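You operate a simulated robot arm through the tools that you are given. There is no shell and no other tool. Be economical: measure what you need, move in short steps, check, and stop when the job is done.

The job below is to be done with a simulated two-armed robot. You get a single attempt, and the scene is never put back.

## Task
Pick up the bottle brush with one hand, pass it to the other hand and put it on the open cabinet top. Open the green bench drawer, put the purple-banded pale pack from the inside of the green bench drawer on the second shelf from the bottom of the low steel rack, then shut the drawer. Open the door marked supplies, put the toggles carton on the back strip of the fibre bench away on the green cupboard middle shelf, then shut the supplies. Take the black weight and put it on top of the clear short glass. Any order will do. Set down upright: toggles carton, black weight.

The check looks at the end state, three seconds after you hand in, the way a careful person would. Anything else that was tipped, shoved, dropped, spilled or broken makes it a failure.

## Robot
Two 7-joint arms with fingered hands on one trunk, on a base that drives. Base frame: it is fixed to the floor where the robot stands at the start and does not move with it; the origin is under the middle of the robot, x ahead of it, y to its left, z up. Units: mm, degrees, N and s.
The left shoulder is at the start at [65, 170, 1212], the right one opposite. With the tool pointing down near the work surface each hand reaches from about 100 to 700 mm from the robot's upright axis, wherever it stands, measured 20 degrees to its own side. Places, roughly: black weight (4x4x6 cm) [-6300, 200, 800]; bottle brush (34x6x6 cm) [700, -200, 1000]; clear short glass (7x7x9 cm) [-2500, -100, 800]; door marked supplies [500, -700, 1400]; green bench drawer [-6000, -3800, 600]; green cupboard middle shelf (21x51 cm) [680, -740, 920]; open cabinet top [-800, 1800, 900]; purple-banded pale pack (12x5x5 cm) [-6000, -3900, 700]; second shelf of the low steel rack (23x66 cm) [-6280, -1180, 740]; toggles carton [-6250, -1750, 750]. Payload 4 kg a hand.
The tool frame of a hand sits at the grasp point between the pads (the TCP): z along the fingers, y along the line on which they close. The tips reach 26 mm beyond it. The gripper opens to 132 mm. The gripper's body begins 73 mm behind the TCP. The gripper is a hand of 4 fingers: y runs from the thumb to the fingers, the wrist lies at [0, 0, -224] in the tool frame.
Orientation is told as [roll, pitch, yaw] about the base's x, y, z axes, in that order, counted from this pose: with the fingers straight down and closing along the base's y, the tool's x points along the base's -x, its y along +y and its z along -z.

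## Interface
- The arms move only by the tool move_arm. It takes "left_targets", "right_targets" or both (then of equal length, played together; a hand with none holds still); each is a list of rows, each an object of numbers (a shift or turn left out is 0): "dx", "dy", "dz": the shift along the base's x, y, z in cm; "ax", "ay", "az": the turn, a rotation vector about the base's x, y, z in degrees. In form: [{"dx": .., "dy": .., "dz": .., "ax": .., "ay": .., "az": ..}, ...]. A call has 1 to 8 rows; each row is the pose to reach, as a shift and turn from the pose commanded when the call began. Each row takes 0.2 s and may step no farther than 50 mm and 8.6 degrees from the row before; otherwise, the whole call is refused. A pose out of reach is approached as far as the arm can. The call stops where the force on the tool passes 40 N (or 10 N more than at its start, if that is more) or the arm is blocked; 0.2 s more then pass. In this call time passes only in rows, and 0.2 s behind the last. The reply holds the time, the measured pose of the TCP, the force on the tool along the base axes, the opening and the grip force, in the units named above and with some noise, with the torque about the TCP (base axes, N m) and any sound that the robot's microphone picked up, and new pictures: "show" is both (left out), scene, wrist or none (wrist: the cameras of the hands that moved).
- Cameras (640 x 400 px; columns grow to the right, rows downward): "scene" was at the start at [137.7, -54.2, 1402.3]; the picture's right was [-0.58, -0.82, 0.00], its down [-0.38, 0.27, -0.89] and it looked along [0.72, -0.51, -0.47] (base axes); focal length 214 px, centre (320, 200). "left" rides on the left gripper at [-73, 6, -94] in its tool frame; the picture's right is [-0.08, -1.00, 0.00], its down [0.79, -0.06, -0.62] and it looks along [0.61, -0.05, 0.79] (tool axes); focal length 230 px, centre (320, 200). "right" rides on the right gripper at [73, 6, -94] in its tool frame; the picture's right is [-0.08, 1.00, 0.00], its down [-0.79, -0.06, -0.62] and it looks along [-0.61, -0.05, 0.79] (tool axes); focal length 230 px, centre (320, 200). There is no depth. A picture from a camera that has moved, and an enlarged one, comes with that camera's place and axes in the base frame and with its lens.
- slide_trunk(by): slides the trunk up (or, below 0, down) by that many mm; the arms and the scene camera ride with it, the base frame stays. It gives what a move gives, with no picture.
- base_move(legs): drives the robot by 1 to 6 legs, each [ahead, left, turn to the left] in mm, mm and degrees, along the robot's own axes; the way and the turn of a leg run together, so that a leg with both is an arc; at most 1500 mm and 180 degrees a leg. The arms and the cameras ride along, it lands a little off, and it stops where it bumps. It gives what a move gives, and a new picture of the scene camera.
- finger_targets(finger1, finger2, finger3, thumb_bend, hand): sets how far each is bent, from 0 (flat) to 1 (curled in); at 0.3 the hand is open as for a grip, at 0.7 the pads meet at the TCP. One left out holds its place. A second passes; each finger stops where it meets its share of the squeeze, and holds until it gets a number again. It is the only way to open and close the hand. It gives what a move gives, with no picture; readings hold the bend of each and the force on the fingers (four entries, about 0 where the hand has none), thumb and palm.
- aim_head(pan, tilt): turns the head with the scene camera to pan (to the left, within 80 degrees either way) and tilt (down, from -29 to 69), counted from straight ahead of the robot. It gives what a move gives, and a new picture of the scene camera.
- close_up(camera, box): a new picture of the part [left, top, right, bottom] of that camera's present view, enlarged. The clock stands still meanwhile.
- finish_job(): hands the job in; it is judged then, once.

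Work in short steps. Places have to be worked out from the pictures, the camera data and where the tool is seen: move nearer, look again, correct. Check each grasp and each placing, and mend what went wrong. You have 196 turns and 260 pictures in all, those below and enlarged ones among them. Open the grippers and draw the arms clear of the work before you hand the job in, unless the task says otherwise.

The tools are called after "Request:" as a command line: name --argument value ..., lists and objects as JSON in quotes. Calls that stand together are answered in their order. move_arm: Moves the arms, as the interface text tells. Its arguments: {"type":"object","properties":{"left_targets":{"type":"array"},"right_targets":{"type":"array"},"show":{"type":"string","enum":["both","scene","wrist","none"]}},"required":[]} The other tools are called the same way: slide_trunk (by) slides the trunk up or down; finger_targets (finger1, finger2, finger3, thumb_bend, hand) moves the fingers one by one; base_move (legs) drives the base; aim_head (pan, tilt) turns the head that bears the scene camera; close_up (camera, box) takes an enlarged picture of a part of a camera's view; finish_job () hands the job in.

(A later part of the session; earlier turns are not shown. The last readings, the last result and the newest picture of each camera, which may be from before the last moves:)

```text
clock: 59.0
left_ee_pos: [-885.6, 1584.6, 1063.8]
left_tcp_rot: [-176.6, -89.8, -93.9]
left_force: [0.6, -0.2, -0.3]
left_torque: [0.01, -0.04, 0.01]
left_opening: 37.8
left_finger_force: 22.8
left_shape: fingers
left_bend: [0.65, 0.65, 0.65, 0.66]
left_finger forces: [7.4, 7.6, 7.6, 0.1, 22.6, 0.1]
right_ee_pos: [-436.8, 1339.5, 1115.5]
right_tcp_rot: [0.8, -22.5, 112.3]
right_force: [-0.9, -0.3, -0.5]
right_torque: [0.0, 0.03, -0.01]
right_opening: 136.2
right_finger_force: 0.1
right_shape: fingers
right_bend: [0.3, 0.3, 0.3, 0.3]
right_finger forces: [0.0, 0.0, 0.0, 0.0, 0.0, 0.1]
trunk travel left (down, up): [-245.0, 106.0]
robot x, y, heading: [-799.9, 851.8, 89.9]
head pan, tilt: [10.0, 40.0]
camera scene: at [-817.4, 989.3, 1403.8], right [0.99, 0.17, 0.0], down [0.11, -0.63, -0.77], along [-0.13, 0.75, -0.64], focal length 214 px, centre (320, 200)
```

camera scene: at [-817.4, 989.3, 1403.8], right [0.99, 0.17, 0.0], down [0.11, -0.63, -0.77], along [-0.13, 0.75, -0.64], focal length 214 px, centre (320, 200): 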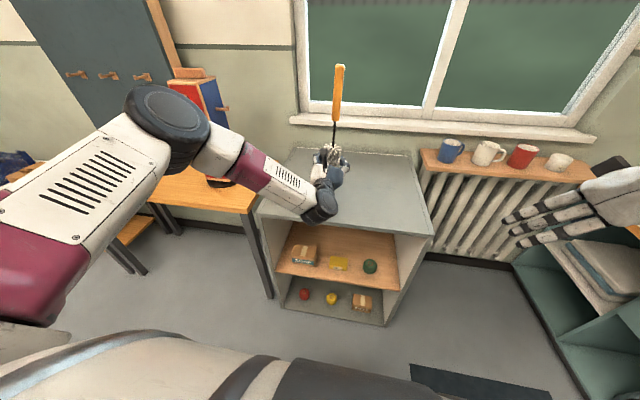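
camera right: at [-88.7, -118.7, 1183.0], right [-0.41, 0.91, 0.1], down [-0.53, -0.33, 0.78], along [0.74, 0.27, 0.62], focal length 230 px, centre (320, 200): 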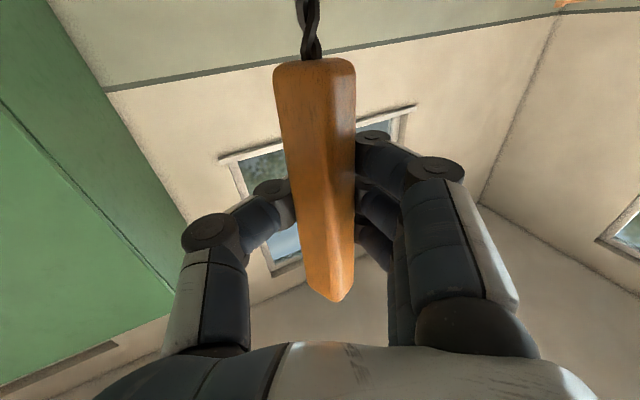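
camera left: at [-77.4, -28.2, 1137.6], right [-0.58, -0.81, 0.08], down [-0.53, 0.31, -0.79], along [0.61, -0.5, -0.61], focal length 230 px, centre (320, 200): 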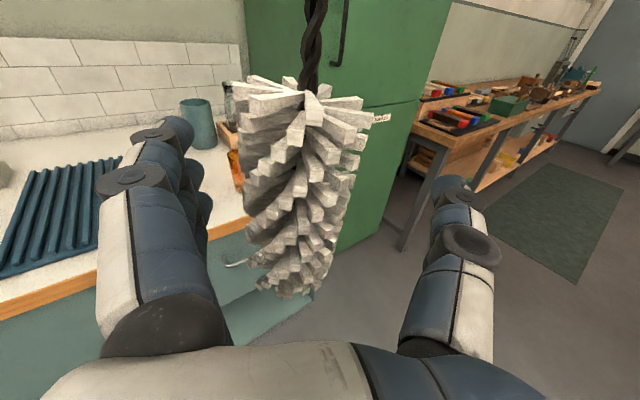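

I pitch the left hand down so the brush becomes horizontal (handle away from me), TCP toward y≈1610.

Request:
move_arm --left_targets '[{"ax": -8.4, "dy": 0.3}, {"ax": -16.8, "dy": 0.6}, {"ax": -25.2, "dy": 0.9}, {"ax": -33.6, "dy": 1.2}, {"ax": -42, "dy": 1.5}, {"ax": -50.4, "dy": 1.8}, {"ax": -58.8, "dy": 2.1}, {"ax": -67.2, "dy": 2.4}]' --show "none"

Request:
move_arm --left_targets '[{"ax": -7.6, "dz": -2}, {"ax": -15.2, "dz": -4}, {"ax": -22.8, "dz": -6}]'

```text
clock: 60.9
left_ee_pos: [-884.1, 1608.9, 1063.9]
left_tcp_rot: [-0.7, -22.8, 90.2]
left_force: [0.1, 0.1, -0.2]
left_torque: [-0.09, -0.01, -0.01]
left_opening: 37.6
left_finger_force: 21.6
left_shape: fingers
left_bend: [0.65, 0.65, 0.66, 0.66]
left_finger forces: [7.9, 7.2, 7.1, 0.0, 22.0, 0.1]
right_ee_pos: [-436.7, 1340.3, 1115.7]
right_tcp_rot: [0.7, -22.5, 112.3]
right_force: [-0.4, 0.4, 0.5]
right_torque: [0.0, 0.03, -0.02]
right_opening: 135.9
right_finger_force: 0.0
right_shape: fingers
right_bend: [0.3, 0.3, 0.3, 0.3]
right_finger forces: [0.0, 0.0, 0.0, 0.0, 0.1, 0.1]
trunk travel left (down, up): [-245.0, 106.0]
robot x, y, heading: [-806.0, 854.5, 90.0]
head pan, tilt: [10.0, 40.0]
```

```text
clock: 61.6
left_ee_pos: [-885.6, 1583.7, 1024.0]
left_tcp_rot: [-0.5, -7.7, 90.0]
left_force: [-0.2, 0.1, -0.2]
left_torque: [-0.09, 0.01, 0.0]
left_opening: 37.7
left_finger_force: 22.0
left_shape: fingers
left_bend: [0.65, 0.66, 0.66, 0.66]
left_finger forces: [8.2, 7.1, 7.0, 0.0, 22.0, 0.0]
left hand out of reach, approached as far as the arm can: row 2, 3
right_ee_pos: [-435.2, 1339.5, 1116.0]
right_tcp_rot: [0.8, -22.4, 112.3]
right_force: [0.7, -0.2, 0.3]
right_torque: [0.0, 0.02, 0.01]
right_opening: 135.9
right_finger_force: 0.1
right_shape: fingers
right_bend: [0.3, 0.3, 0.3, 0.3]
right_finger forces: [0.0, 0.0, 0.0, 0.0, 0.0, 0.0]
trunk travel left (down, up): [-245.0, 106.0]
robot x, y, heading: [-802.1, 855.6, 90.3]
head pan, tilt: [10.0, 40.0]
camera scene: at [-816.6, 989.8, 1403.8], right [0.98, 0.17, 0.0], down [0.11, -0.63, -0.77], along [-0.13, 0.75, -0.64], focal length 214 px, centre (320, 200)
camera left: at [-893.0, 1642.3, 1127.6], right [1.0, 0.07, 0.02], down [0.05, -0.86, 0.51], along [0.05, -0.5, -0.86], focal length 230 px, centre (320, 200)
```

scene: 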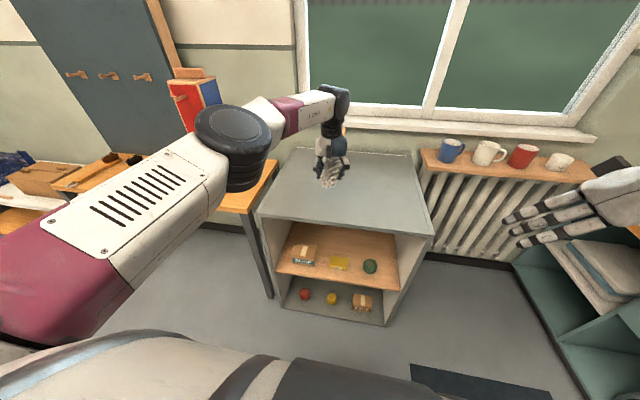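
left: 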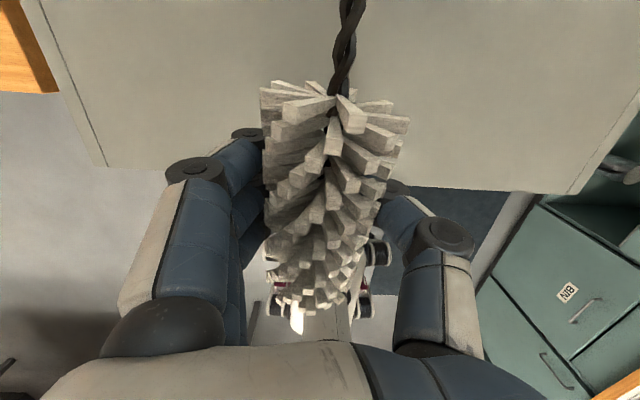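

At the reach limit; I drive 80 mm nearer, then finish leveling and go down.

Request:
base_move --legs '[[80, 0, 0]]'

Request:
move_arm --left_targets '[{"dy": -3, "ax": -4, "dz": -2}, {"dy": -5, "ax": -8, "dz": -4}]' --show "wrist"

```text
clock: 62.7
left_ee_pos: [-885.1, 1661.6, 1025.4]
left_tcp_rot: [-0.5, -7.7, 89.8]
left_force: [-0.2, 0.1, 0.3]
left_torque: [-0.11, 0.01, 0.01]
left_opening: 37.4
left_finger_force: 22.1
left_shape: fingers
left_bend: [0.65, 0.66, 0.66, 0.66]
left_finger forces: [8.2, 7.1, 6.9, 0.1, 22.1, 0.0]
right_ee_pos: [-436.6, 1416.9, 1116.4]
right_tcp_rot: [0.8, -22.5, 112.3]
right_force: [0.3, 0.0, 0.6]
right_torque: [-0.01, 0.01, 0.01]
right_opening: 136.1
right_finger_force: 0.1
right_shape: fingers
right_bend: [0.3, 0.3, 0.3, 0.3]
right_finger forces: [0.0, 0.0, 0.0, 0.1, 0.1, 0.0]
trunk travel left (down, up): [-245.0, 106.0]
robot x, y, heading: [-806.2, 933.3, 89.9]
head pan, tilt: [10.0, 40.0]
camera scene: at [-817.2, 1067.9, 1403.7], right [0.99, 0.17, 0.0], down [0.11, -0.63, -0.77], along [-0.13, 0.75, -0.64], focal length 214 px, centre (320, 200)
```

scene: 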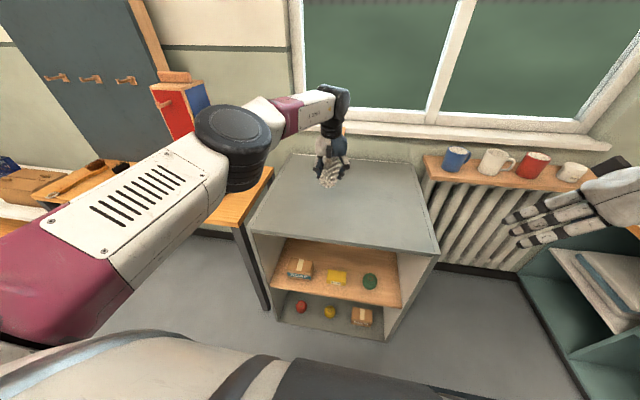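

```text
clock: 63.3
left_ee_pos: [-885.0, 1612.6, 983.1]
left_tcp_rot: [-0.5, 0.3, 90.0]
left_force: [0.1, -0.4, -0.7]
left_torque: [-0.1, 0.01, 0.01]
left_opening: 37.3
left_finger_force: 21.9
left_shape: fingers
left_bend: [0.65, 0.66, 0.66, 0.66]
left_finger forces: [8.1, 7.1, 7.0, 0.1, 21.9, 0.0]
right_ee_pos: [-435.8, 1416.3, 1115.8]
right_tcp_rot: [0.7, -22.5, 112.1]
right_force: [-0.2, 0.4, -0.2]
right_torque: [0.0, 0.0, 0.0]
right_opening: 136.1
right_finger_force: 0.0
right_shape: fingers
right_bend: [0.3, 0.3, 0.3, 0.3]
right_finger forces: [0.0, 0.0, 0.0, 0.0, 0.1, 0.1]
trunk travel left (down, up): [-245.0, 106.0]
robot x, y, heading: [-803.8, 933.0, 89.9]
head pan, tilt: [10.0, 40.0]
camera left: at [-893.5, 1684.3, 1076.9], right [1.0, 0.08, 0.01], down [0.05, -0.78, 0.62], along [0.05, -0.62, -0.78], focal length 230 px, centre (320, 200)
```

left: 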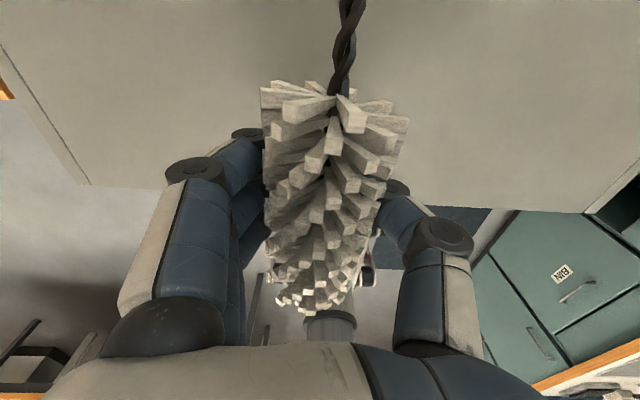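

The two views put the top at z≈863 with its front edge at y≈1511, so I drive 70 mm further and then lower the trunk.

Request:
base_move --legs '[[72, 0, 0]]'

Request:
slide_trunk --by -60

Request:
close_up --camera "left" --box '[0, 0, 640, 400]'

```text
clock: 64.3
left_ee_pos: [-886.9, 1684.2, 983.2]
left_tcp_rot: [-0.5, 0.2, 90.0]
left_force: [1.0, 0.1, -0.3]
left_torque: [-0.12, -0.01, 0.0]
left_opening: 37.2
left_finger_force: 22.0
left_shape: fingers
left_bend: [0.65, 0.66, 0.66, 0.66]
left_finger forces: [8.0, 7.2, 6.9, 0.0, 21.9, 0.0]
right_ee_pos: [-436.0, 1489.2, 1115.3]
right_tcp_rot: [0.7, -22.6, 112.3]
right_force: [0.1, 0.4, 0.1]
right_torque: [-0.04, 0.02, -0.03]
right_opening: 136.0
right_finger_force: 0.0
right_shape: fingers
right_bend: [0.3, 0.3, 0.3, 0.3]
right_finger forces: [0.0, 0.0, 0.0, 0.0, 0.0, 0.0]
trunk travel left (down, up): [-245.0, 106.0]
robot x, y, heading: [-806.5, 1002.4, 90.1]
head pan, tilt: [10.0, 40.0]
camera scene: at [-817.3, 1140.0, 1403.7], right [0.98, 0.17, 0.0], down [0.11, -0.63, -0.77], along [-0.13, 0.75, -0.64], focal length 214 px, centre (320, 200)
```

scene: 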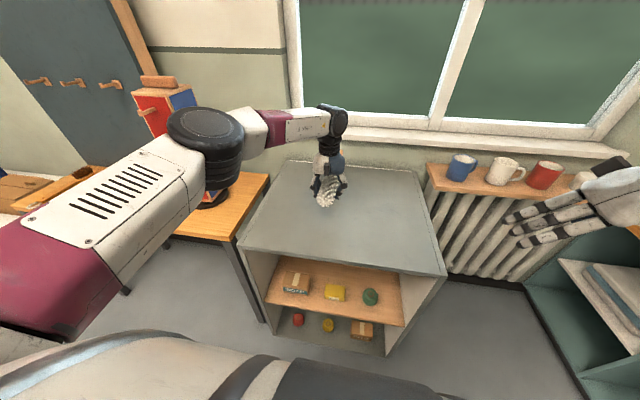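

```text
clock: 65.3
left_ee_pos: [-886.6, 1683.3, 925.2]
left_tcp_rot: [-0.5, 0.1, 90.0]
left_force: [0.9, -0.9, -0.3]
left_torque: [-0.07, 0.0, 0.01]
left_opening: 37.3
left_finger_force: 21.8
left_shape: fingers
left_bend: [0.65, 0.66, 0.66, 0.66]
left_finger forces: [8.1, 7.0, 6.8, 0.0, 21.8, 0.0]
right_ee_pos: [-436.3, 1486.4, 1056.7]
right_tcp_rot: [0.8, -22.6, 112.2]
right_force: [-0.2, 0.5, -0.2]
right_torque: [0.03, 0.0, 0.0]
right_opening: 136.0
right_finger_force: 0.1
right_shape: fingers
right_bend: [0.3, 0.3, 0.3, 0.3]
right_finger forces: [0.0, 0.0, 0.0, 0.0, 0.1, 0.1]
trunk travel left (down, up): [-185.0, 166.0]
robot x, y, heading: [-805.3, 1003.8, 90.0]
head pan, tilt: [10.0, 40.0]
```

```text
1.00 times, centred on (320, 200) of left (not enlarged: the box is as wide or as high as the picture)
camera zoom: at [-894.5, 1755.1, 1019.3], right [1.0, 0.08, 0.01], down [0.06, -0.78, 0.62], along [0.06, -0.62, -0.79], focal length 230 px, centre (320, 200)
```

zoom: 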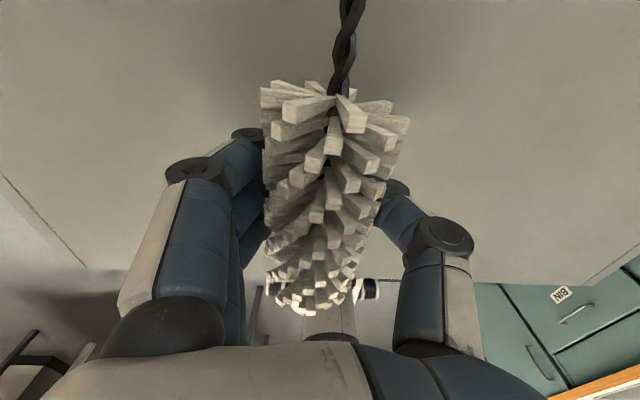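

Edge geometry confirms top ≈862. I lower in 1 cm steps until contact.

Request:
move_arm --left_targets '[{"dz": -1}, {"dz": -2}, {"dz": -2.6}, {"dz": -3.2}, {"dz": -3.8}]' --show "none"

```text
clock: 66.5
left_ee_pos: [-886.8, 1683.4, 889.8]
left_tcp_rot: [-0.6, -0.2, 90.0]
left_force: [-2.7, 0.3, 22.3]
left_torque: [-0.18, 0.24, -0.05]
left_opening: 37.3
left_finger_force: 33.8
left_shape: fingers
left_bend: [0.66, 0.67, 0.67, 0.66]
left_finger forces: [13.2, 12.7, 13.3, 0.0, 27.7, 0.0]
right_ee_pos: [-435.8, 1487.9, 1057.9]
right_tcp_rot: [0.7, -22.7, 112.4]
right_force: [0.4, -0.5, 0.6]
right_torque: [0.01, 0.01, -0.02]
right_opening: 136.1
right_finger_force: 0.0
right_shape: fingers
right_bend: [0.3, 0.3, 0.3, 0.3]
right_finger forces: [0.1, 0.0, 0.1, 0.0, 0.1, 0.0]
trunk travel left (down, up): [-185.0, 166.0]
robot x, y, heading: [-804.6, 1007.0, 90.2]
head pan, tilt: [10.0, 40.0]
```

Contact at TCP z≈890 (22 N). I ease up slightly, open the hand, and lift away.

Request:
move_arm --left_targets '[{"dz": 0.3}]' --show "none"

Request:
finger_targets --hand "left" --finger1 0.3 --finger2 0.3 --finger3 0.3 --thumb_bend 0.3

Request:
move_arm --left_targets '[{"dz": 4}, {"dz": 8}, {"dz": 12}]'

```text
clock: 66.9
left_ee_pos: [-886.1, 1683.8, 889.4]
left_tcp_rot: [-0.5, 0.0, 90.1]
left_force: [-2.2, 4.7, 16.4]
left_torque: [0.18, 0.17, 0.0]
left_opening: 37.1
left_finger_force: 31.1
left_shape: fingers
left_bend: [0.66, 0.67, 0.67, 0.66]
left_finger forces: [14.2, 11.8, 9.2, 0.0, 26.9, 0.0]
right_ee_pos: [-436.1, 1487.0, 1056.3]
right_tcp_rot: [0.8, -22.6, 112.3]
right_force: [-0.8, -0.2, 0.6]
right_torque: [0.02, 0.01, -0.01]
right_opening: 135.9
right_finger_force: 0.0
right_shape: fingers
right_bend: [0.3, 0.3, 0.3, 0.3]
right_finger forces: [0.0, 0.1, 0.0, 0.1, 0.1, 0.1]
trunk travel left (down, up): [-185.0, 166.0]
robot x, y, heading: [-807.6, 1003.4, 90.2]
head pan, tilt: [10.0, 40.0]
```

```text
clock: 67.9
left_ee_pos: [-888.0, 1682.5, 887.1]
left_tcp_rot: [-0.6, 0.3, 90.1]
left_force: [-0.5, -0.5, 1.1]
left_torque: [0.0, 0.03, 0.0]
left_opening: 136.0
left_finger_force: 0.1
left_shape: fingers
left_bend: [0.3, 0.3, 0.3, 0.3]
left_finger forces: [0.1, 0.1, 0.0, 0.0, 0.0, 0.1]
right_ee_pos: [-436.5, 1487.6, 1055.4]
right_tcp_rot: [0.9, -22.5, 112.4]
right_force: [-0.3, -0.3, -0.2]
right_torque: [-0.01, 0.01, -0.01]
right_opening: 135.8
right_finger_force: 0.0
right_shape: fingers
right_bend: [0.3, 0.3, 0.3, 0.3]
right_finger forces: [0.0, 0.0, 0.0, 0.0, 0.0, 0.0]
trunk travel left (down, up): [-185.0, 166.0]
robot x, y, heading: [-805.5, 1005.2, 90.2]
head pan, tilt: [10.0, 40.0]
```

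```text
clock: 68.7
left_ee_pos: [-883.6, 1682.7, 1009.7]
left_tcp_rot: [-0.5, 0.2, 90.0]
left_force: [-0.2, -0.6, -0.5]
left_torque: [0.03, 0.0, -0.01]
left_opening: 136.1
left_finger_force: 0.1
left_shape: fingers
left_bend: [0.3, 0.3, 0.3, 0.3]
left_finger forces: [0.0, 0.1, 0.1, 0.0, 0.0, 0.0]
right_ee_pos: [-436.3, 1487.0, 1057.6]
right_tcp_rot: [0.8, -22.6, 112.3]
right_force: [0.1, 0.1, 0.3]
right_torque: [-0.01, 0.0, 0.0]
right_opening: 136.1
right_finger_force: 0.0
right_shape: fingers
right_bend: [0.3, 0.3, 0.3, 0.3]
right_finger forces: [0.0, 0.0, 0.0, 0.0, 0.1, 0.0]
trunk travel left (down, up): [-185.0, 166.0]
robot x, y, heading: [-804.5, 1005.9, 90.0]
head pan, tilt: [10.0, 40.0]
camera scene: at [-817.0, 1171.4, 1342.5], right [0.98, 0.17, 0.0], down [0.11, -0.63, -0.77], along [-0.13, 0.75, -0.64], focal length 214 px, centre (320, 200)
camera left: at [-892.3, 1754.2, 1103.5], right [1.0, 0.08, 0.01], down [0.06, -0.78, 0.62], along [0.06, -0.62, -0.79], focal length 230 px, centre (320, 200)
```

scene: 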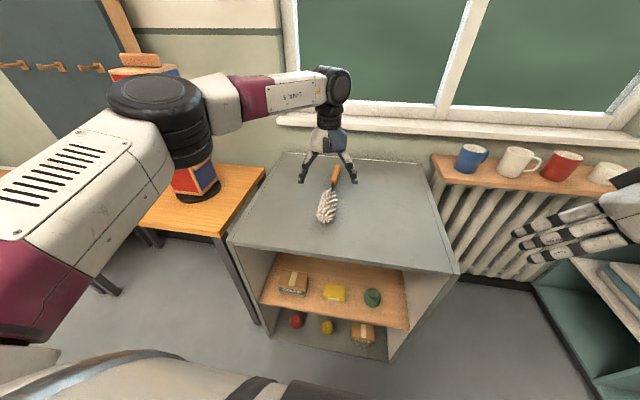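
left: 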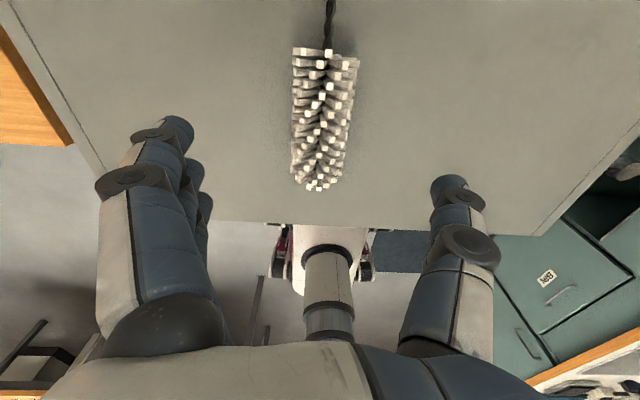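

The brush lies well on the cabinet top. I back off, tuck the left arm, and turn to survey the rest of the room.

Request:
base_move --legs '[[-700, 0, 0], [0, 0, 90]]'

Request:
aim_head --pan 0 --tilt 12

```text
clock: 76.3
left_ee_pos: [-1482.6, 238.7, 1009.1]
left_tcp_rot: [-0.5, 0.2, 179.8]
left_force: [0.4, 0.1, -0.3]
left_torque: [-0.01, 0.02, 0.04]
left_opening: 136.0
left_finger_force: 0.0
left_shape: fingers
left_bend: [0.3, 0.3, 0.3, 0.3]
left_finger forces: [0.0, 0.1, 0.1, 0.1, 0.1, 0.0]
right_ee_pos: [-1287.8, 685.8, 1055.3]
right_tcp_rot: [0.8, -22.6, -157.9]
right_force: [-0.1, -0.4, 0.2]
right_torque: [0.01, 0.01, -0.01]
right_opening: 136.0
right_finger_force: 0.1
right_shape: fingers
right_bend: [0.3, 0.3, 0.3, 0.3]
right_finger forces: [0.1, 0.0, 0.1, 0.1, 0.0, 0.0]
trunk travel left (down, up): [-185.0, 166.0]
robot x, y, heading: [-802.5, 315.9, 179.6]
head pan, tilt: [10.0, 40.0]
camera scene: at [-972.1, 301.2, 1342.4], right [-0.17, 0.99, 0.0], down [0.63, 0.11, -0.77], along [-0.75, -0.13, -0.64], focal length 214 px, centre (320, 200)
```

scene: 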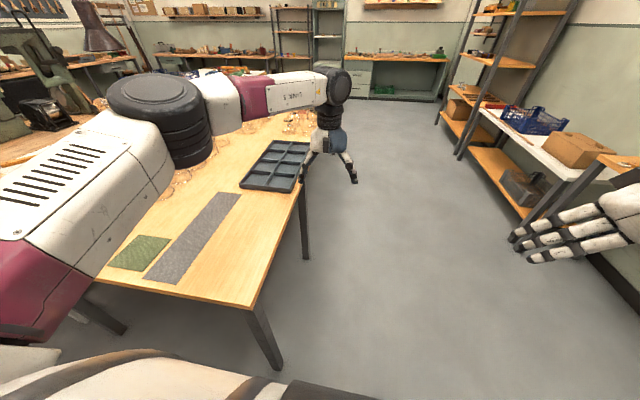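

```text
clock: 77.2
left_ee_pos: [-1482.4, 238.3, 1009.3]
left_tcp_rot: [-0.5, 0.1, 179.9]
left_force: [0.0, 0.5, 0.1]
left_torque: [0.01, 0.02, 0.02]
left_opening: 135.8
left_finger_force: 0.0
left_shape: fingers
left_bend: [0.3, 0.3, 0.3, 0.3]
left_finger forces: [0.0, 0.0, 0.0, 0.0, 0.1, 0.0]
right_ee_pos: [-1288.7, 685.9, 1055.8]
right_tcp_rot: [0.9, -22.5, -158.0]
right_force: [0.6, -0.4, 0.0]
right_torque: [-0.01, 0.01, 0.01]
right_opening: 135.8
right_finger_force: 0.1
right_shape: fingers
right_bend: [0.3, 0.3, 0.3, 0.3]
right_finger forces: [0.0, 0.0, 0.0, 0.1, 0.0, 0.0]
trunk travel left (down, up): [-185.0, 166.0]
robot x, y, heading: [-806.3, 317.0, 179.6]
head pan, tilt: [0.0, 12.0]
camera scene: at [-981.6, 316.1, 1386.7], right [0.0, 1.0, 0.0], down [0.21, 0.0, -0.98], along [-0.98, 0.0, -0.21], focal length 214 px, centre (320, 200)
```

scene: 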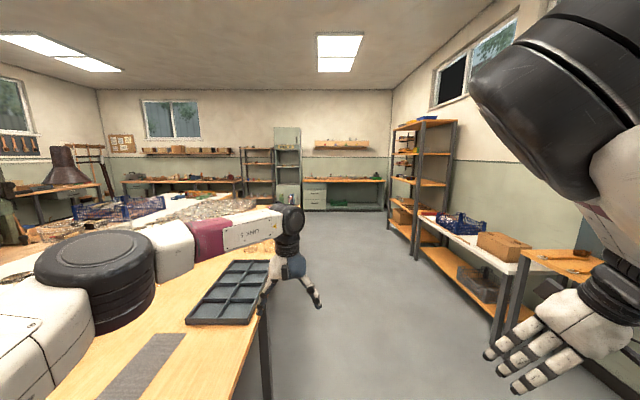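

The work table is on my left (edge y≈50–80) with a clear aisle to the right. I tuck the left arm and drive along the aisle toward the far wall.

Request:
move_arm --left_targets '[{"dx": 4, "dy": -2, "dz": 1}, {"dx": 8, "dy": -4, "dz": 2}, {"dx": 12, "dy": -6, "dz": 3}, {"dx": 16, "dy": -8, "dz": 4}, {"dx": 20, "dy": -10, "dz": 5}, {"dx": 24, "dy": -12, "dz": 6}]' --show "none"

Request:
base_move --legs '[[300, -350, 0], [1500, 0, 0], [1500, 0, 0], [1000, 0, 0]]'

Request:
aim_head --pan 60 --tilt 20

```text
clock: 78.7
left_ee_pos: [-1244.4, 118.5, 1070.4]
left_tcp_rot: [-0.6, 0.1, 179.9]
left_force: [-0.4, -0.1, -0.3]
left_torque: [0.01, 0.03, 0.0]
left_opening: 136.1
left_finger_force: 0.0
left_shape: fingers
left_bend: [0.3, 0.3, 0.3, 0.3]
left_finger forces: [0.0, 0.0, 0.0, 0.0, 0.0, 0.1]
right_ee_pos: [-1286.6, 686.3, 1058.0]
right_tcp_rot: [0.8, -22.5, -157.9]
right_force: [0.2, -0.4, 1.3]
right_torque: [0.01, 0.03, 0.01]
right_opening: 135.9
right_finger_force: 0.1
right_shape: fingers
right_bend: [0.3, 0.3, 0.3, 0.3]
right_finger forces: [0.0, 0.0, 0.1, 0.1, 0.1, 0.0]
trunk travel left (down, up): [-185.0, 166.0]
robot x, y, heading: [-803.2, 320.7, 179.9]
head pan, tilt: [0.0, 12.0]
```

```text
clock: 100.9
left_ee_pos: [-5500.3, 530.4, 1069.4]
left_tcp_rot: [-0.5, 0.2, 179.4]
left_force: [-0.5, 0.2, -0.8]
left_torque: [0.02, 0.01, -0.03]
left_opening: 135.9
left_finger_force: 0.1
left_shape: fingers
left_bend: [0.3, 0.3, 0.3, 0.3]
left_finger forces: [0.0, 0.1, 0.0, 0.0, 0.0, 0.0]
right_ee_pos: [-5539.1, 1097.8, 1055.9]
right_tcp_rot: [0.9, -22.5, -158.3]
right_force: [-0.1, 0.3, -0.5]
right_torque: [0.0, -0.01, 0.0]
right_opening: 136.1
right_finger_force: 0.0
right_shape: fingers
right_bend: [0.3, 0.3, 0.3, 0.3]
right_finger forces: [0.0, 0.0, 0.0, 0.0, 0.0, 0.1]
trunk travel left (down, up): [-185.0, 166.0]
robot x, y, heading: [-5056.6, 723.9, 179.5]
head pan, tilt: [0.0, 12.0]
camera scene: at [-5235.7, 724.4, 1386.8], right [0.01, 1.0, 0.0], down [0.21, 0.0, -0.98], along [-0.98, 0.01, -0.21], focal length 214 px, centre (320, 200)
```

scene: 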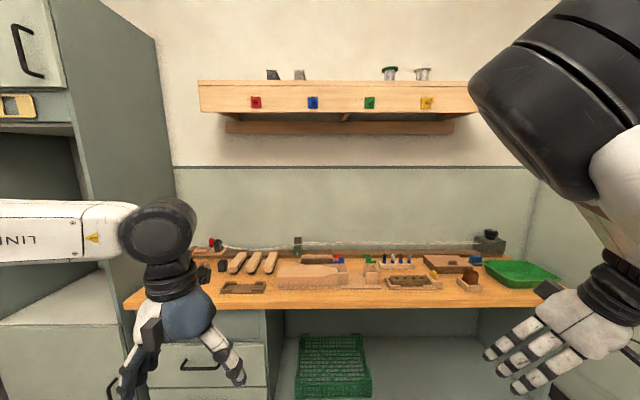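

```text
clock: 102.2
left_ee_pos: [-5501.5, 531.1, 1069.5]
left_tcp_rot: [-0.4, 0.2, 179.4]
left_force: [1.0, 0.6, 0.0]
left_torque: [0.0, 0.02, -0.02]
left_opening: 135.8
left_finger_force: 0.1
left_shape: fingers
left_bend: [0.3, 0.3, 0.3, 0.3]
left_finger forces: [0.0, 0.1, 0.0, 0.0, 0.0, 0.0]
right_ee_pos: [-5539.3, 1097.2, 1054.9]
right_tcp_rot: [0.9, -22.6, -158.4]
right_force: [0.8, -0.2, -0.1]
right_torque: [0.01, 0.0, 0.03]
right_opening: 136.0
right_finger_force: 0.1
right_shape: fingers
right_bend: [0.3, 0.3, 0.3, 0.3]
right_finger forces: [0.1, 0.1, 0.1, 0.1, 0.0, 0.0]
trunk travel left (down, up): [-185.0, 166.0]
robot x, y, heading: [-5057.2, 725.5, 179.6]
head pan, tilt: [60.0, 20.0]
camera scene: at [-5189.7, 643.3, 1373.8], right [-0.86, 0.51, 0.0], down [0.17, 0.29, -0.94], along [-0.48, -0.81, -0.34], focal length 214 px, centre (320, 200)
```

scene: 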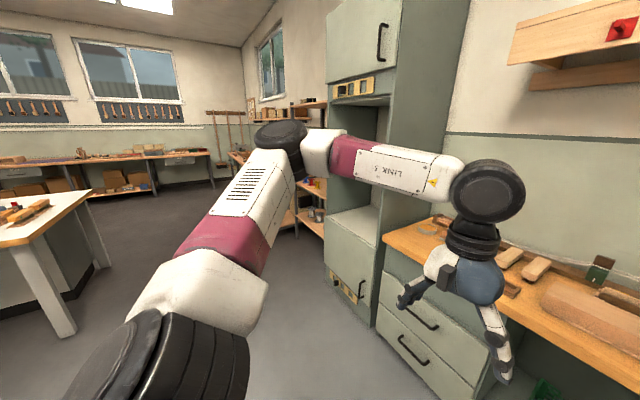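

The black weight's bench is ahead. First the drawer: I turn to face -y and drive down the aisle at x≈-5060, then look.

Request:
base_move --legs '[[0, 0, 90], [1500, 0, 0], [1500, 0, 0]]'

Request:
aim_head --pan -40 --tilt 20

```text
clock: 120.3
left_ee_pos: [-4962.9, -2690.9, 1069.7]
left_tcp_rot: [-0.5, 0.3, -92.2]
left_force: [0.5, 0.2, 0.0]
left_torque: [0.0, 0.01, 0.0]
left_opening: 136.1
left_finger_force: 0.0
left_shape: fingers
left_bend: [0.3, 0.3, 0.3, 0.3]
left_finger forces: [0.0, 0.1, 0.0, 0.0, 0.0, 0.0]
right_ee_pos: [-5531.2, -2713.1, 1054.5]
right_tcp_rot: [0.8, -22.6, -70.0]
right_force: [0.0, 0.0, 0.3]
right_torque: [-0.04, -0.01, 0.03]
right_opening: 135.8
right_finger_force: 0.1
right_shape: fingers
right_bend: [0.3, 0.3, 0.3, 0.3]
right_finger forces: [0.0, 0.0, 0.0, 0.0, 0.0, 0.0]
trunk travel left (down, up): [-185.0, 166.0]
robot x, y, heading: [-5146.7, -2241.9, -92.3]
head pan, tilt: [60.0, 20.0]
camera scene: at [-5067.6, -2379.8, 1373.8], right [-0.53, -0.85, 0.0], down [-0.29, 0.18, -0.94], along [0.79, -0.5, -0.34], focal length 214 px, centre (320, 200)
```

scene: 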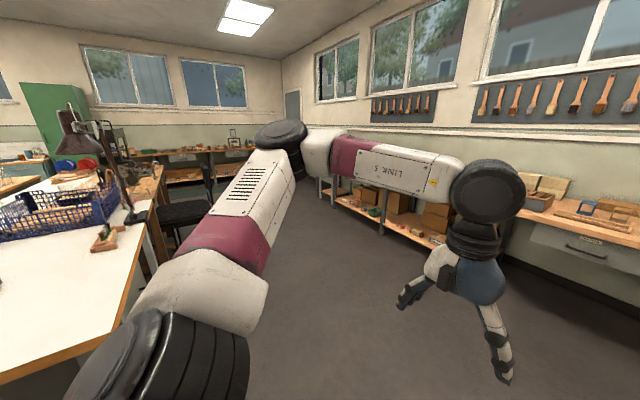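

```text
clock: 122.0
left_ee_pos: [-4963.5, -2690.7, 1069.4]
left_tcp_rot: [-0.4, 0.2, -92.3]
left_force: [0.0, 0.3, -0.3]
left_torque: [-0.03, 0.02, 0.0]
left_opening: 136.0
left_finger_force: 0.1
left_shape: fingers
left_bend: [0.3, 0.3, 0.3, 0.3]
left_finger forces: [0.0, 0.1, 0.0, 0.1, 0.0, 0.0]
right_ee_pos: [-5531.7, -2711.0, 1055.7]
right_tcp_rot: [1.0, -22.5, -70.0]
right_force: [0.1, -0.2, -0.5]
right_torque: [0.01, -0.04, 0.01]
right_opening: 135.8
right_finger_force: 0.1
right_shape: fingers
right_bend: [0.3, 0.3, 0.3, 0.3]
right_finger forces: [0.0, 0.1, 0.0, 0.0, 0.0, 0.0]
trunk travel left (down, up): [-185.0, 166.0]
robot x, y, heading: [-5143.2, -2243.1, -92.2]
head pan, tilt: [-40.0, 20.0]
camera scene: at [-5208.9, -2398.8, 1373.8], right [-0.74, 0.67, 0.0], down [0.23, 0.25, -0.94], along [-0.63, -0.7, -0.34], focal length 214 px, centre (320, 200)
```

scene: 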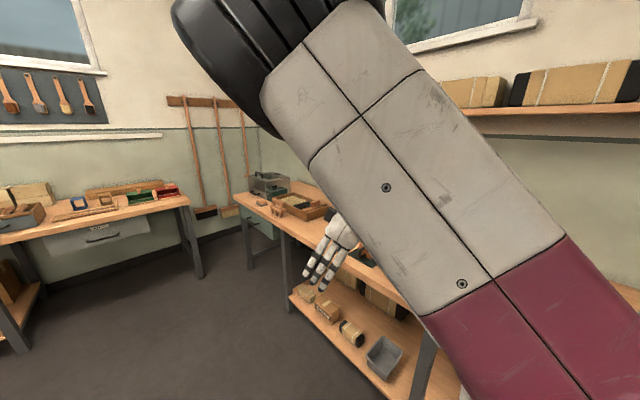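

The green drawer is on the back-wall bench, facing +x near y≈-3750. I turn to face -x and strafe left to stand before it.

Request:
base_move --legs '[[0, 0, -87.8], [0, 1480, 0]]'

Request:
aim_head --pan 0 --tilt 40

```text
clock: 139.1
left_ee_pos: [-5622.4, -3923.2, 1070.4]
left_tcp_rot: [-0.5, 0.1, 178.0]
left_force: [0.4, -0.1, 0.0]
left_torque: [-0.01, -0.01, 0.01]
left_opening: 135.9
left_finger_force: 0.1
left_shape: fingers
left_bend: [0.3, 0.3, 0.3, 0.3]
left_finger forces: [0.0, 0.0, 0.1, 0.0, 0.0, 0.0]
right_ee_pos: [-5645.7, -3354.6, 1055.9]
right_tcp_rot: [0.8, -22.6, -159.9]
right_force: [-0.1, 0.4, 0.1]
right_torque: [0.0, 0.01, 0.0]
right_opening: 136.0
right_finger_force: 0.0
right_shape: fingers
right_bend: [0.3, 0.3, 0.3, 0.3]
right_finger forces: [0.0, 0.0, 0.1, 0.0, 0.0, 0.0]
trunk travel left (down, up): [-185.0, 166.0]
robot x, y, heading: [-5172.6, -3741.8, 178.0]
head pan, tilt: [-40.0, 20.0]
camera scene: at [-5327.7, -3676.5, 1373.8], right [0.67, 0.74, 0.0], down [0.25, -0.23, -0.94], along [-0.7, 0.63, -0.34], focal length 214 px, centre (320, 200)
```

scene: 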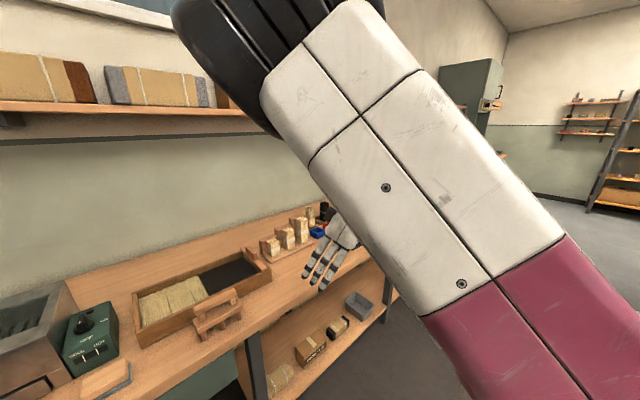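

```text
clock: 140.1
left_ee_pos: [-5621.4, -3922.0, 1069.6]
left_tcp_rot: [-0.6, 0.3, 178.1]
left_force: [-0.3, 0.5, -0.2]
left_torque: [-0.01, -0.01, 0.01]
left_opening: 135.9
left_finger_force: 0.0
left_shape: fingers
left_bend: [0.3, 0.3, 0.3, 0.3]
left_finger forces: [0.0, 0.0, 0.0, 0.1, 0.0, 0.1]
right_ee_pos: [-5645.1, -3355.6, 1055.6]
right_tcp_rot: [0.9, -22.6, -159.7]
right_force: [-0.1, 0.6, 0.2]
right_torque: [0.02, -0.02, 0.01]
right_opening: 135.7
right_finger_force: 0.0
right_shape: fingers
right_bend: [0.3, 0.3, 0.3, 0.3]
right_finger forces: [0.0, 0.0, 0.1, 0.0, 0.0, 0.0]
trunk travel left (down, up): [-185.0, 166.0]
robot x, y, heading: [-5174.0, -3736.9, 178.0]
head pan, tilt: [0.0, 40.0]
camera scene: at [-5343.4, -3735.7, 1342.4], right [0.04, 1.0, 0.0], down [0.64, -0.02, -0.77], along [-0.77, 0.03, -0.64], focal length 214 px, centre (320, 200)
```

scene: 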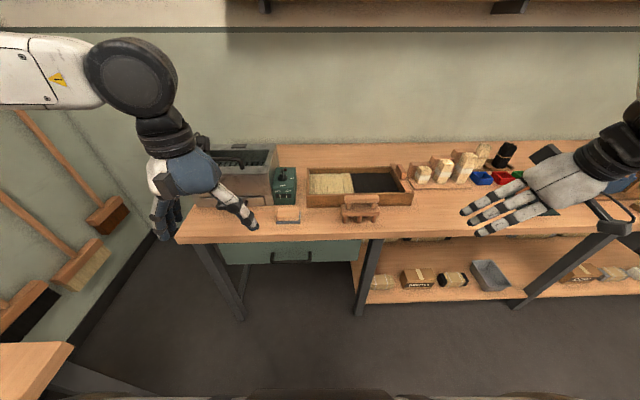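

I zoom in on the drawer and its handle.

Request:
close_up --camera "scene" --box '[200, 200, 380, 312]'

```text
3.56 times, centred on (290, 256) of scene
camera zoom: at [-5343.4, -3735.7, 1342.4], right [0.04, 1.0, 0.0], down [0.64, -0.02, -0.77], along [-0.77, 0.03, -0.64], focal length 763 px, centre (427, 1)
```

zoom: 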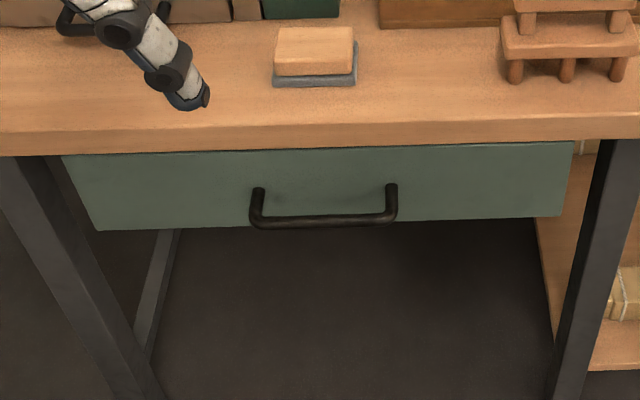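

The handle is a horizontal bar near [-5805,-3823,665]. I back up a bit, lower the trunk, and rotate the left hand to point forward-down with the fingers closing vertically around the bar.

Request:
base_move --legs '[[-140, 0, 2]]'

Request:
slide_trunk --by -150

Request:
move_arm --left_targets '[{"dx": -1.4, "dy": 0.8, "dz": -1, "ax": -4.2, "ay": 4.2, "az": -6}, {"dx": -2.8, "dy": 1.6, "dz": -2, "ax": -8.4, "ay": 8.4, "az": -12}, {"dx": -4.2, "dy": 2.4, "dz": -3, "ax": -12.6, "ay": 12.6, "az": -18}, {"dx": -5.6, "dy": 3.2, "dz": -4, "ax": -16.8, "ay": 16.8, "az": -24}, {"dx": -7, "dy": 4, "dz": -5, "ax": -21, "ay": 21, "az": -30}, {"dx": -8.4, "dy": 4.8, "dz": -6, "ax": -25.2, "ay": 25.2, "az": -36}, {"dx": -9.8, "dy": 5.6, "dz": -7, "ax": -29.4, "ay": 29.4, "az": -42}, {"dx": -11.2, "dy": 6.4, "dz": -8, "ax": -33.6, "ay": 33.6, "az": -48}]' --show "none"

Request:
move_arm --left_targets '[{"dx": -1.4, "dy": 0.7, "dz": -2, "ax": -4.1, "ay": 4.1, "az": -5.9}, {"dx": -2.8, "dy": 1.4, "dz": -4, "ax": -8.2, "ay": 8.2, "az": -11.7}, {"dx": -4.2, "dy": 2.1, "dz": -6, "ax": -12.3, "ay": 12.3, "az": -17.6}, {"dx": -5.6, "dy": 2.8, "dz": -8, "ax": -16.4, "ay": 16.4, "az": -23.4}, {"dx": -7.4, "dy": 3.5, "dz": -10, "ax": -20.5, "ay": 20.5, "az": -29.2}]'

```text
clock: 141.5
left_ee_pos: [-5475.4, -3939.2, 1069.3]
left_tcp_rot: [-0.5, 0.1, 179.7]
left_force: [0.0, -0.2, -0.7]
left_torque: [-0.02, 0.02, -0.01]
left_opening: 136.1
left_finger_force: 0.0
left_shape: fingers
left_bend: [0.3, 0.3, 0.3, 0.3]
left_finger forces: [0.1, 0.0, 0.0, 0.0, 0.0, 0.0]
right_ee_pos: [-5514.0, -3371.2, 1055.2]
right_tcp_rot: [0.8, -22.6, -158.1]
right_force: [-0.2, 0.4, -0.3]
right_torque: [0.0, 0.02, -0.01]
right_opening: 136.0
right_finger_force: 0.1
right_shape: fingers
right_bend: [0.3, 0.3, 0.3, 0.3]
right_finger forces: [0.0, 0.1, 0.0, 0.1, 0.0, 0.0]
trunk travel left (down, up): [-185.0, 166.0]
robot x, y, heading: [-5035.3, -3742.6, 179.7]
head pan, tilt: [0.0, 40.0]
camera scene: at [-5202.1, -3743.7, 1342.5], right [0.01, 1.0, 0.0], down [0.64, 0.0, -0.77], along [-0.77, 0.01, -0.64], focal length 214 px, centre (320, 200)
```

scene: 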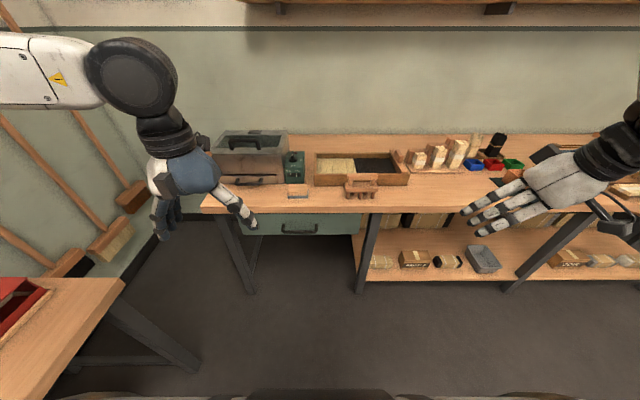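

```text
clock: 143.2
left_ee_pos: [-5473.5, -3939.7, 920.4]
left_tcp_rot: [-0.5, 0.0, 179.7]
left_force: [0.5, 0.0, 0.5]
left_torque: [0.01, 0.0, 0.0]
left_opening: 135.9
left_finger_force: 0.1
left_shape: fingers
left_bend: [0.3, 0.3, 0.3, 0.3]
left_finger forces: [0.0, 0.0, 0.0, 0.0, 0.1, 0.1]
right_ee_pos: [-5521.2, -3367.1, 853.5]
right_tcp_rot: [6.0, -15.8, -161.7]
right_force: [-1.3, 0.6, 0.3]
right_torque: [0.0, 0.0, -0.03]
right_opening: 135.9
right_finger_force: 0.1
right_shape: fingers
right_bend: [0.3, 0.3, 0.3, 0.3]
right_finger forces: [0.0, 0.1, 0.1, 0.0, 0.0, 0.0]
trunk travel left (down, up): [-35.0, 316.0]
robot x, y, heading: [-5035.0, -3745.6, 179.7]
head pan, tilt: [0.0, 40.0]
```

```text
clock: 145.0
left_ee_pos: [-5587.7, -3874.2, 839.5]
left_tcp_rot: [44.0, -13.6, 123.2]
left_force: [-0.1, 0.1, -0.6]
left_torque: [0.02, 0.0, 0.02]
left_opening: 135.8
left_finger_force: 0.0
left_shape: fingers
left_bend: [0.3, 0.3, 0.3, 0.3]
left_finger forces: [0.0, 0.0, 0.0, 0.0, 0.0, 0.0]
right_ee_pos: [-5523.8, -3367.4, 854.7]
right_tcp_rot: [6.0, -16.0, -161.7]
right_force: [-0.3, -0.3, -0.2]
right_torque: [-0.04, 0.01, 0.0]
right_opening: 135.9
right_finger_force: 0.0
right_shape: fingers
right_bend: [0.3, 0.3, 0.3, 0.3]
right_finger forces: [0.1, 0.0, 0.1, 0.0, 0.1, 0.0]
trunk travel left (down, up): [-35.0, 316.0]
robot x, y, heading: [-5034.8, -3739.3, 179.7]
head pan, tilt: [0.0, 40.0]
```

```text
clock: 146.2
left_ee_pos: [-5663.7, -3840.9, 739.7]
left_tcp_rot: [69.3, 0.3, 90.3]
left_force: [-0.7, 0.0, 0.3]
left_torque: [0.02, 0.05, 0.0]
left_opening: 135.9
left_finger_force: 0.1
left_shape: fingers
left_bend: [0.3, 0.3, 0.3, 0.3]
left_finger forces: [0.1, 0.0, 0.0, 0.0, 0.0, 0.0]
right_ee_pos: [-5523.4, -3368.3, 854.0]
right_tcp_rot: [6.0, -15.8, -161.6]
right_force: [-0.7, -0.7, -0.4]
right_torque: [0.04, 0.01, -0.01]
right_opening: 136.1
right_finger_force: 0.1
right_shape: fingers
right_bend: [0.3, 0.3, 0.3, 0.3]
right_finger forces: [0.0, 0.1, 0.0, 0.1, 0.0, 0.0]
trunk travel left (down, up): [-35.0, 316.0]
robot x, y, heading: [-5030.3, -3741.4, 179.4]
head pan, tilt: [0.0, 40.0]
camera scene: at [-5355.4, -3742.5, 1170.8], right [0.01, 1.0, 0.0], down [0.64, 0.0, -0.77], along [-0.77, 0.01, -0.64], focal length 214 px, centre (320, 200)
camera left: at [-5579.7, -3767.6, 778.2], right [0.35, 0.08, -0.93], down [0.6, -0.78, 0.16], along [-0.72, -0.62, -0.32], focal length 230 px, centre (320, 200)
```

scene: 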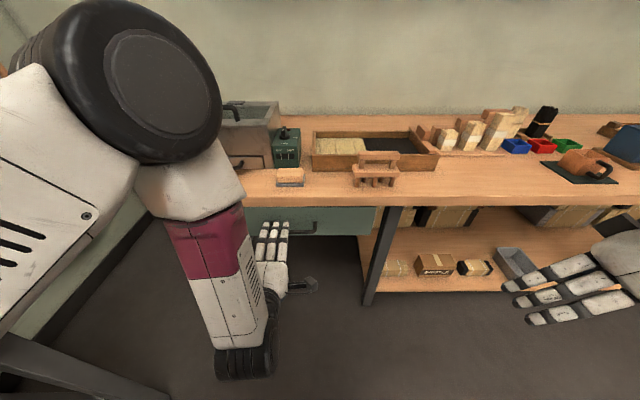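
left: 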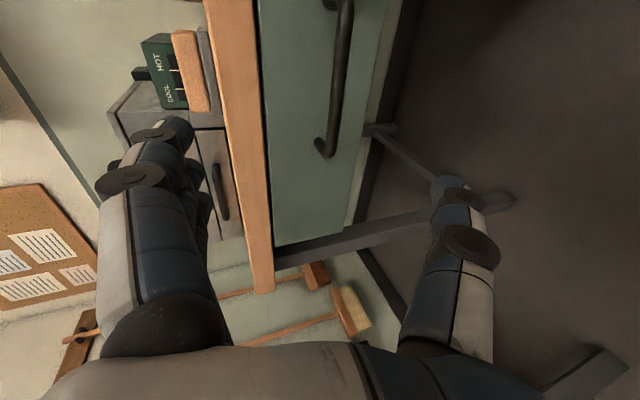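

Triangulated bar: centre [-5793,-3819,683]; the bench slab is just above, so I half-close the fingers first, then move in.

Request:
finger_targets --hand "left" --finger1 0.5 --finger2 0.5 --finger3 0.5 --thumb_bend 0.5

Request:
move_arm --left_targets '[{"dx": -4, "dy": 0.6, "dz": -2}, {"dx": -7.5, "dy": 1.3, "dz": -4}, {"dx": -10, "dy": 1.9, "dz": -5.2}]'

```text
clock: 147.2
left_ee_pos: [-5663.5, -3841.4, 739.9]
left_tcp_rot: [69.2, 0.2, 90.5]
left_force: [-1.3, -0.6, -0.5]
left_torque: [0.02, 0.0, 0.0]
left_opening: 71.7
left_finger_force: 0.0
left_shape: fingers
left_bend: [0.5, 0.5, 0.5, 0.5]
left_finger forces: [0.0, 0.1, 0.0, 0.0, 0.0, 0.1]
right_ee_pos: [-5523.2, -3368.4, 853.9]
right_tcp_rot: [6.0, -15.9, -161.7]
right_force: [-0.1, 0.3, -0.3]
right_torque: [-0.01, -0.01, 0.01]
right_opening: 136.2
right_finger_force: 0.1
right_shape: fingers
right_bend: [0.3, 0.3, 0.3, 0.3]
right_finger forces: [0.0, 0.0, 0.0, 0.0, 0.0, 0.1]
trunk travel left (down, up): [-35.0, 316.0]
robot x, y, heading: [-5032.4, -3745.1, 179.6]
head pan, tilt: [0.0, 40.0]
```

```text
clock: 148.0
left_ee_pos: [-5764.0, -3820.9, 685.3]
left_tcp_rot: [69.2, 0.0, 90.4]
left_force: [-0.6, 0.3, -1.0]
left_torque: [0.01, 0.03, 0.02]
left_opening: 71.4
left_finger_force: 0.0
left_shape: fingers
left_bend: [0.5, 0.5, 0.5, 0.5]
left_finger forces: [0.0, 0.0, 0.0, 0.0, 0.1, 0.0]
right_ee_pos: [-5523.4, -3366.7, 854.4]
right_tcp_rot: [6.1, -16.0, -161.7]
right_force: [0.2, 1.2, 0.4]
right_torque: [0.04, 0.01, 0.0]
right_opening: 135.8
right_finger_force: 0.0
right_shape: fingers
right_bend: [0.3, 0.3, 0.3, 0.3]
right_finger forces: [0.0, 0.0, 0.0, 0.0, 0.0, 0.0]
trunk travel left (down, up): [-35.0, 316.0]
robot x, y, heading: [-5030.3, -3743.7, 179.7]
head pan, tilt: [0.0, 40.0]
camera scene: at [-5355.1, -3742.5, 1170.9], right [0.01, 1.0, 0.0], down [0.64, 0.0, -0.77], along [-0.77, 0.01, -0.64], focal length 214 px, centre (320, 200)
camera left: at [-5679.6, -3747.0, 724.3], right [0.35, 0.08, -0.93], down [0.6, -0.78, 0.16], along [-0.71, -0.62, -0.32], focal length 230 px, centre (320, 200)
```

scene: 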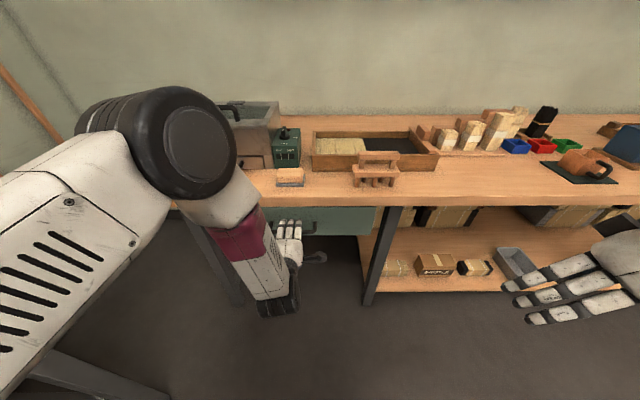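
left: 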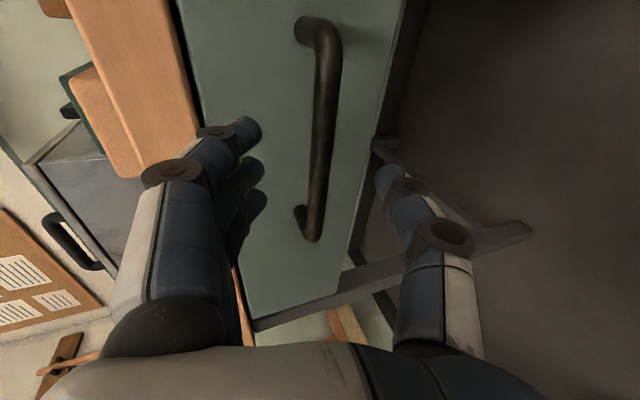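

The bar sits between fingers and thumb. I move the remaining 30 mm and close.

Request:
move_arm --left_targets '[{"dx": -2.9, "dz": -0.8}]' --show "none"

Request:
finger_targets --hand "left" --finger1 0.85 --finger2 0.85 --finger3 0.85 --thumb_bend 0.8

Request:
close_up --camera "left" --box '[0, 0, 640, 400]'

```text
clock: 148.4
left_ee_pos: [-5788.1, -3822.8, 675.5]
left_tcp_rot: [69.2, 0.1, 90.3]
left_force: [0.1, -0.9, 0.2]
left_torque: [0.0, 0.01, 0.02]
left_opening: 71.5
left_finger_force: 0.0
left_shape: fingers
left_bend: [0.5, 0.5, 0.5, 0.5]
left_finger forces: [0.0, 0.0, 0.0, 0.0, 0.1, 0.0]
right_ee_pos: [-5524.2, -3367.4, 853.2]
right_tcp_rot: [6.1, -15.9, -161.6]
right_force: [-0.3, -0.1, 0.0]
right_torque: [0.02, -0.02, 0.02]
right_opening: 135.6
right_finger_force: 0.0
right_shape: fingers
right_bend: [0.3, 0.3, 0.3, 0.3]
right_finger forces: [0.0, 0.0, 0.0, 0.0, 0.0, 0.0]
trunk travel left (down, up): [-35.0, 316.0]
robot x, y, heading: [-5034.6, -3740.2, 179.7]
head pan, tilt: [0.0, 40.0]
```

```text
clock: 149.4
left_ee_pos: [-5788.5, -3821.8, 675.7]
left_tcp_rot: [69.1, 0.1, 90.5]
left_force: [1.3, -0.7, -4.0]
left_torque: [-0.03, -0.08, 0.0]
left_opening: 13.2
left_finger_force: 2.2
left_shape: fingers
left_bend: [0.84, 0.78, 0.84, 0.75]
left_finger forces: [1.6, 0.0, 1.6, 0.0, 2.3, 0.1]
right_ee_pos: [-5524.3, -3366.0, 854.0]
right_tcp_rot: [6.0, -15.9, -161.7]
right_force: [0.8, 1.1, -0.4]
right_torque: [0.0, 0.01, -0.03]
right_opening: 135.8
right_finger_force: 0.1
right_shape: fingers
right_bend: [0.3, 0.3, 0.3, 0.3]
right_finger forces: [0.1, 0.0, 0.0, 0.1, 0.0, 0.1]
trunk travel left (down, up): [-35.0, 316.0]
robot x, y, heading: [-5032.5, -3737.0, 179.5]
head pan, tilt: [0.0, 40.0]
```

```text
1.00 times, centred on (320, 200) of left (not enlarged: the box is as wide or as high as the picture)
camera zoom: at [-5705.1, -3748.2, 714.7], right [0.35, 0.08, -0.93], down [0.6, -0.78, 0.16], along [-0.71, -0.62, -0.32], focal length 230 px, centre (320, 200)
```

zoom: 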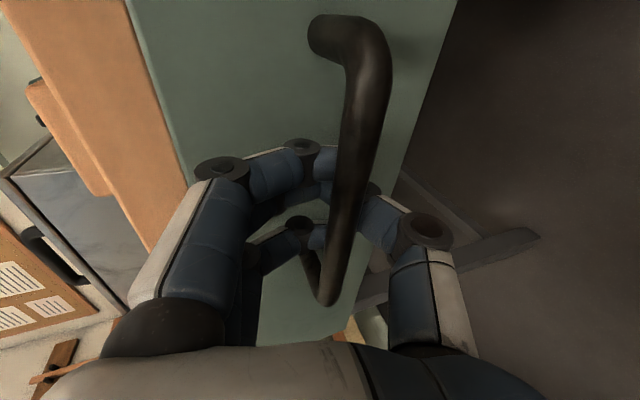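

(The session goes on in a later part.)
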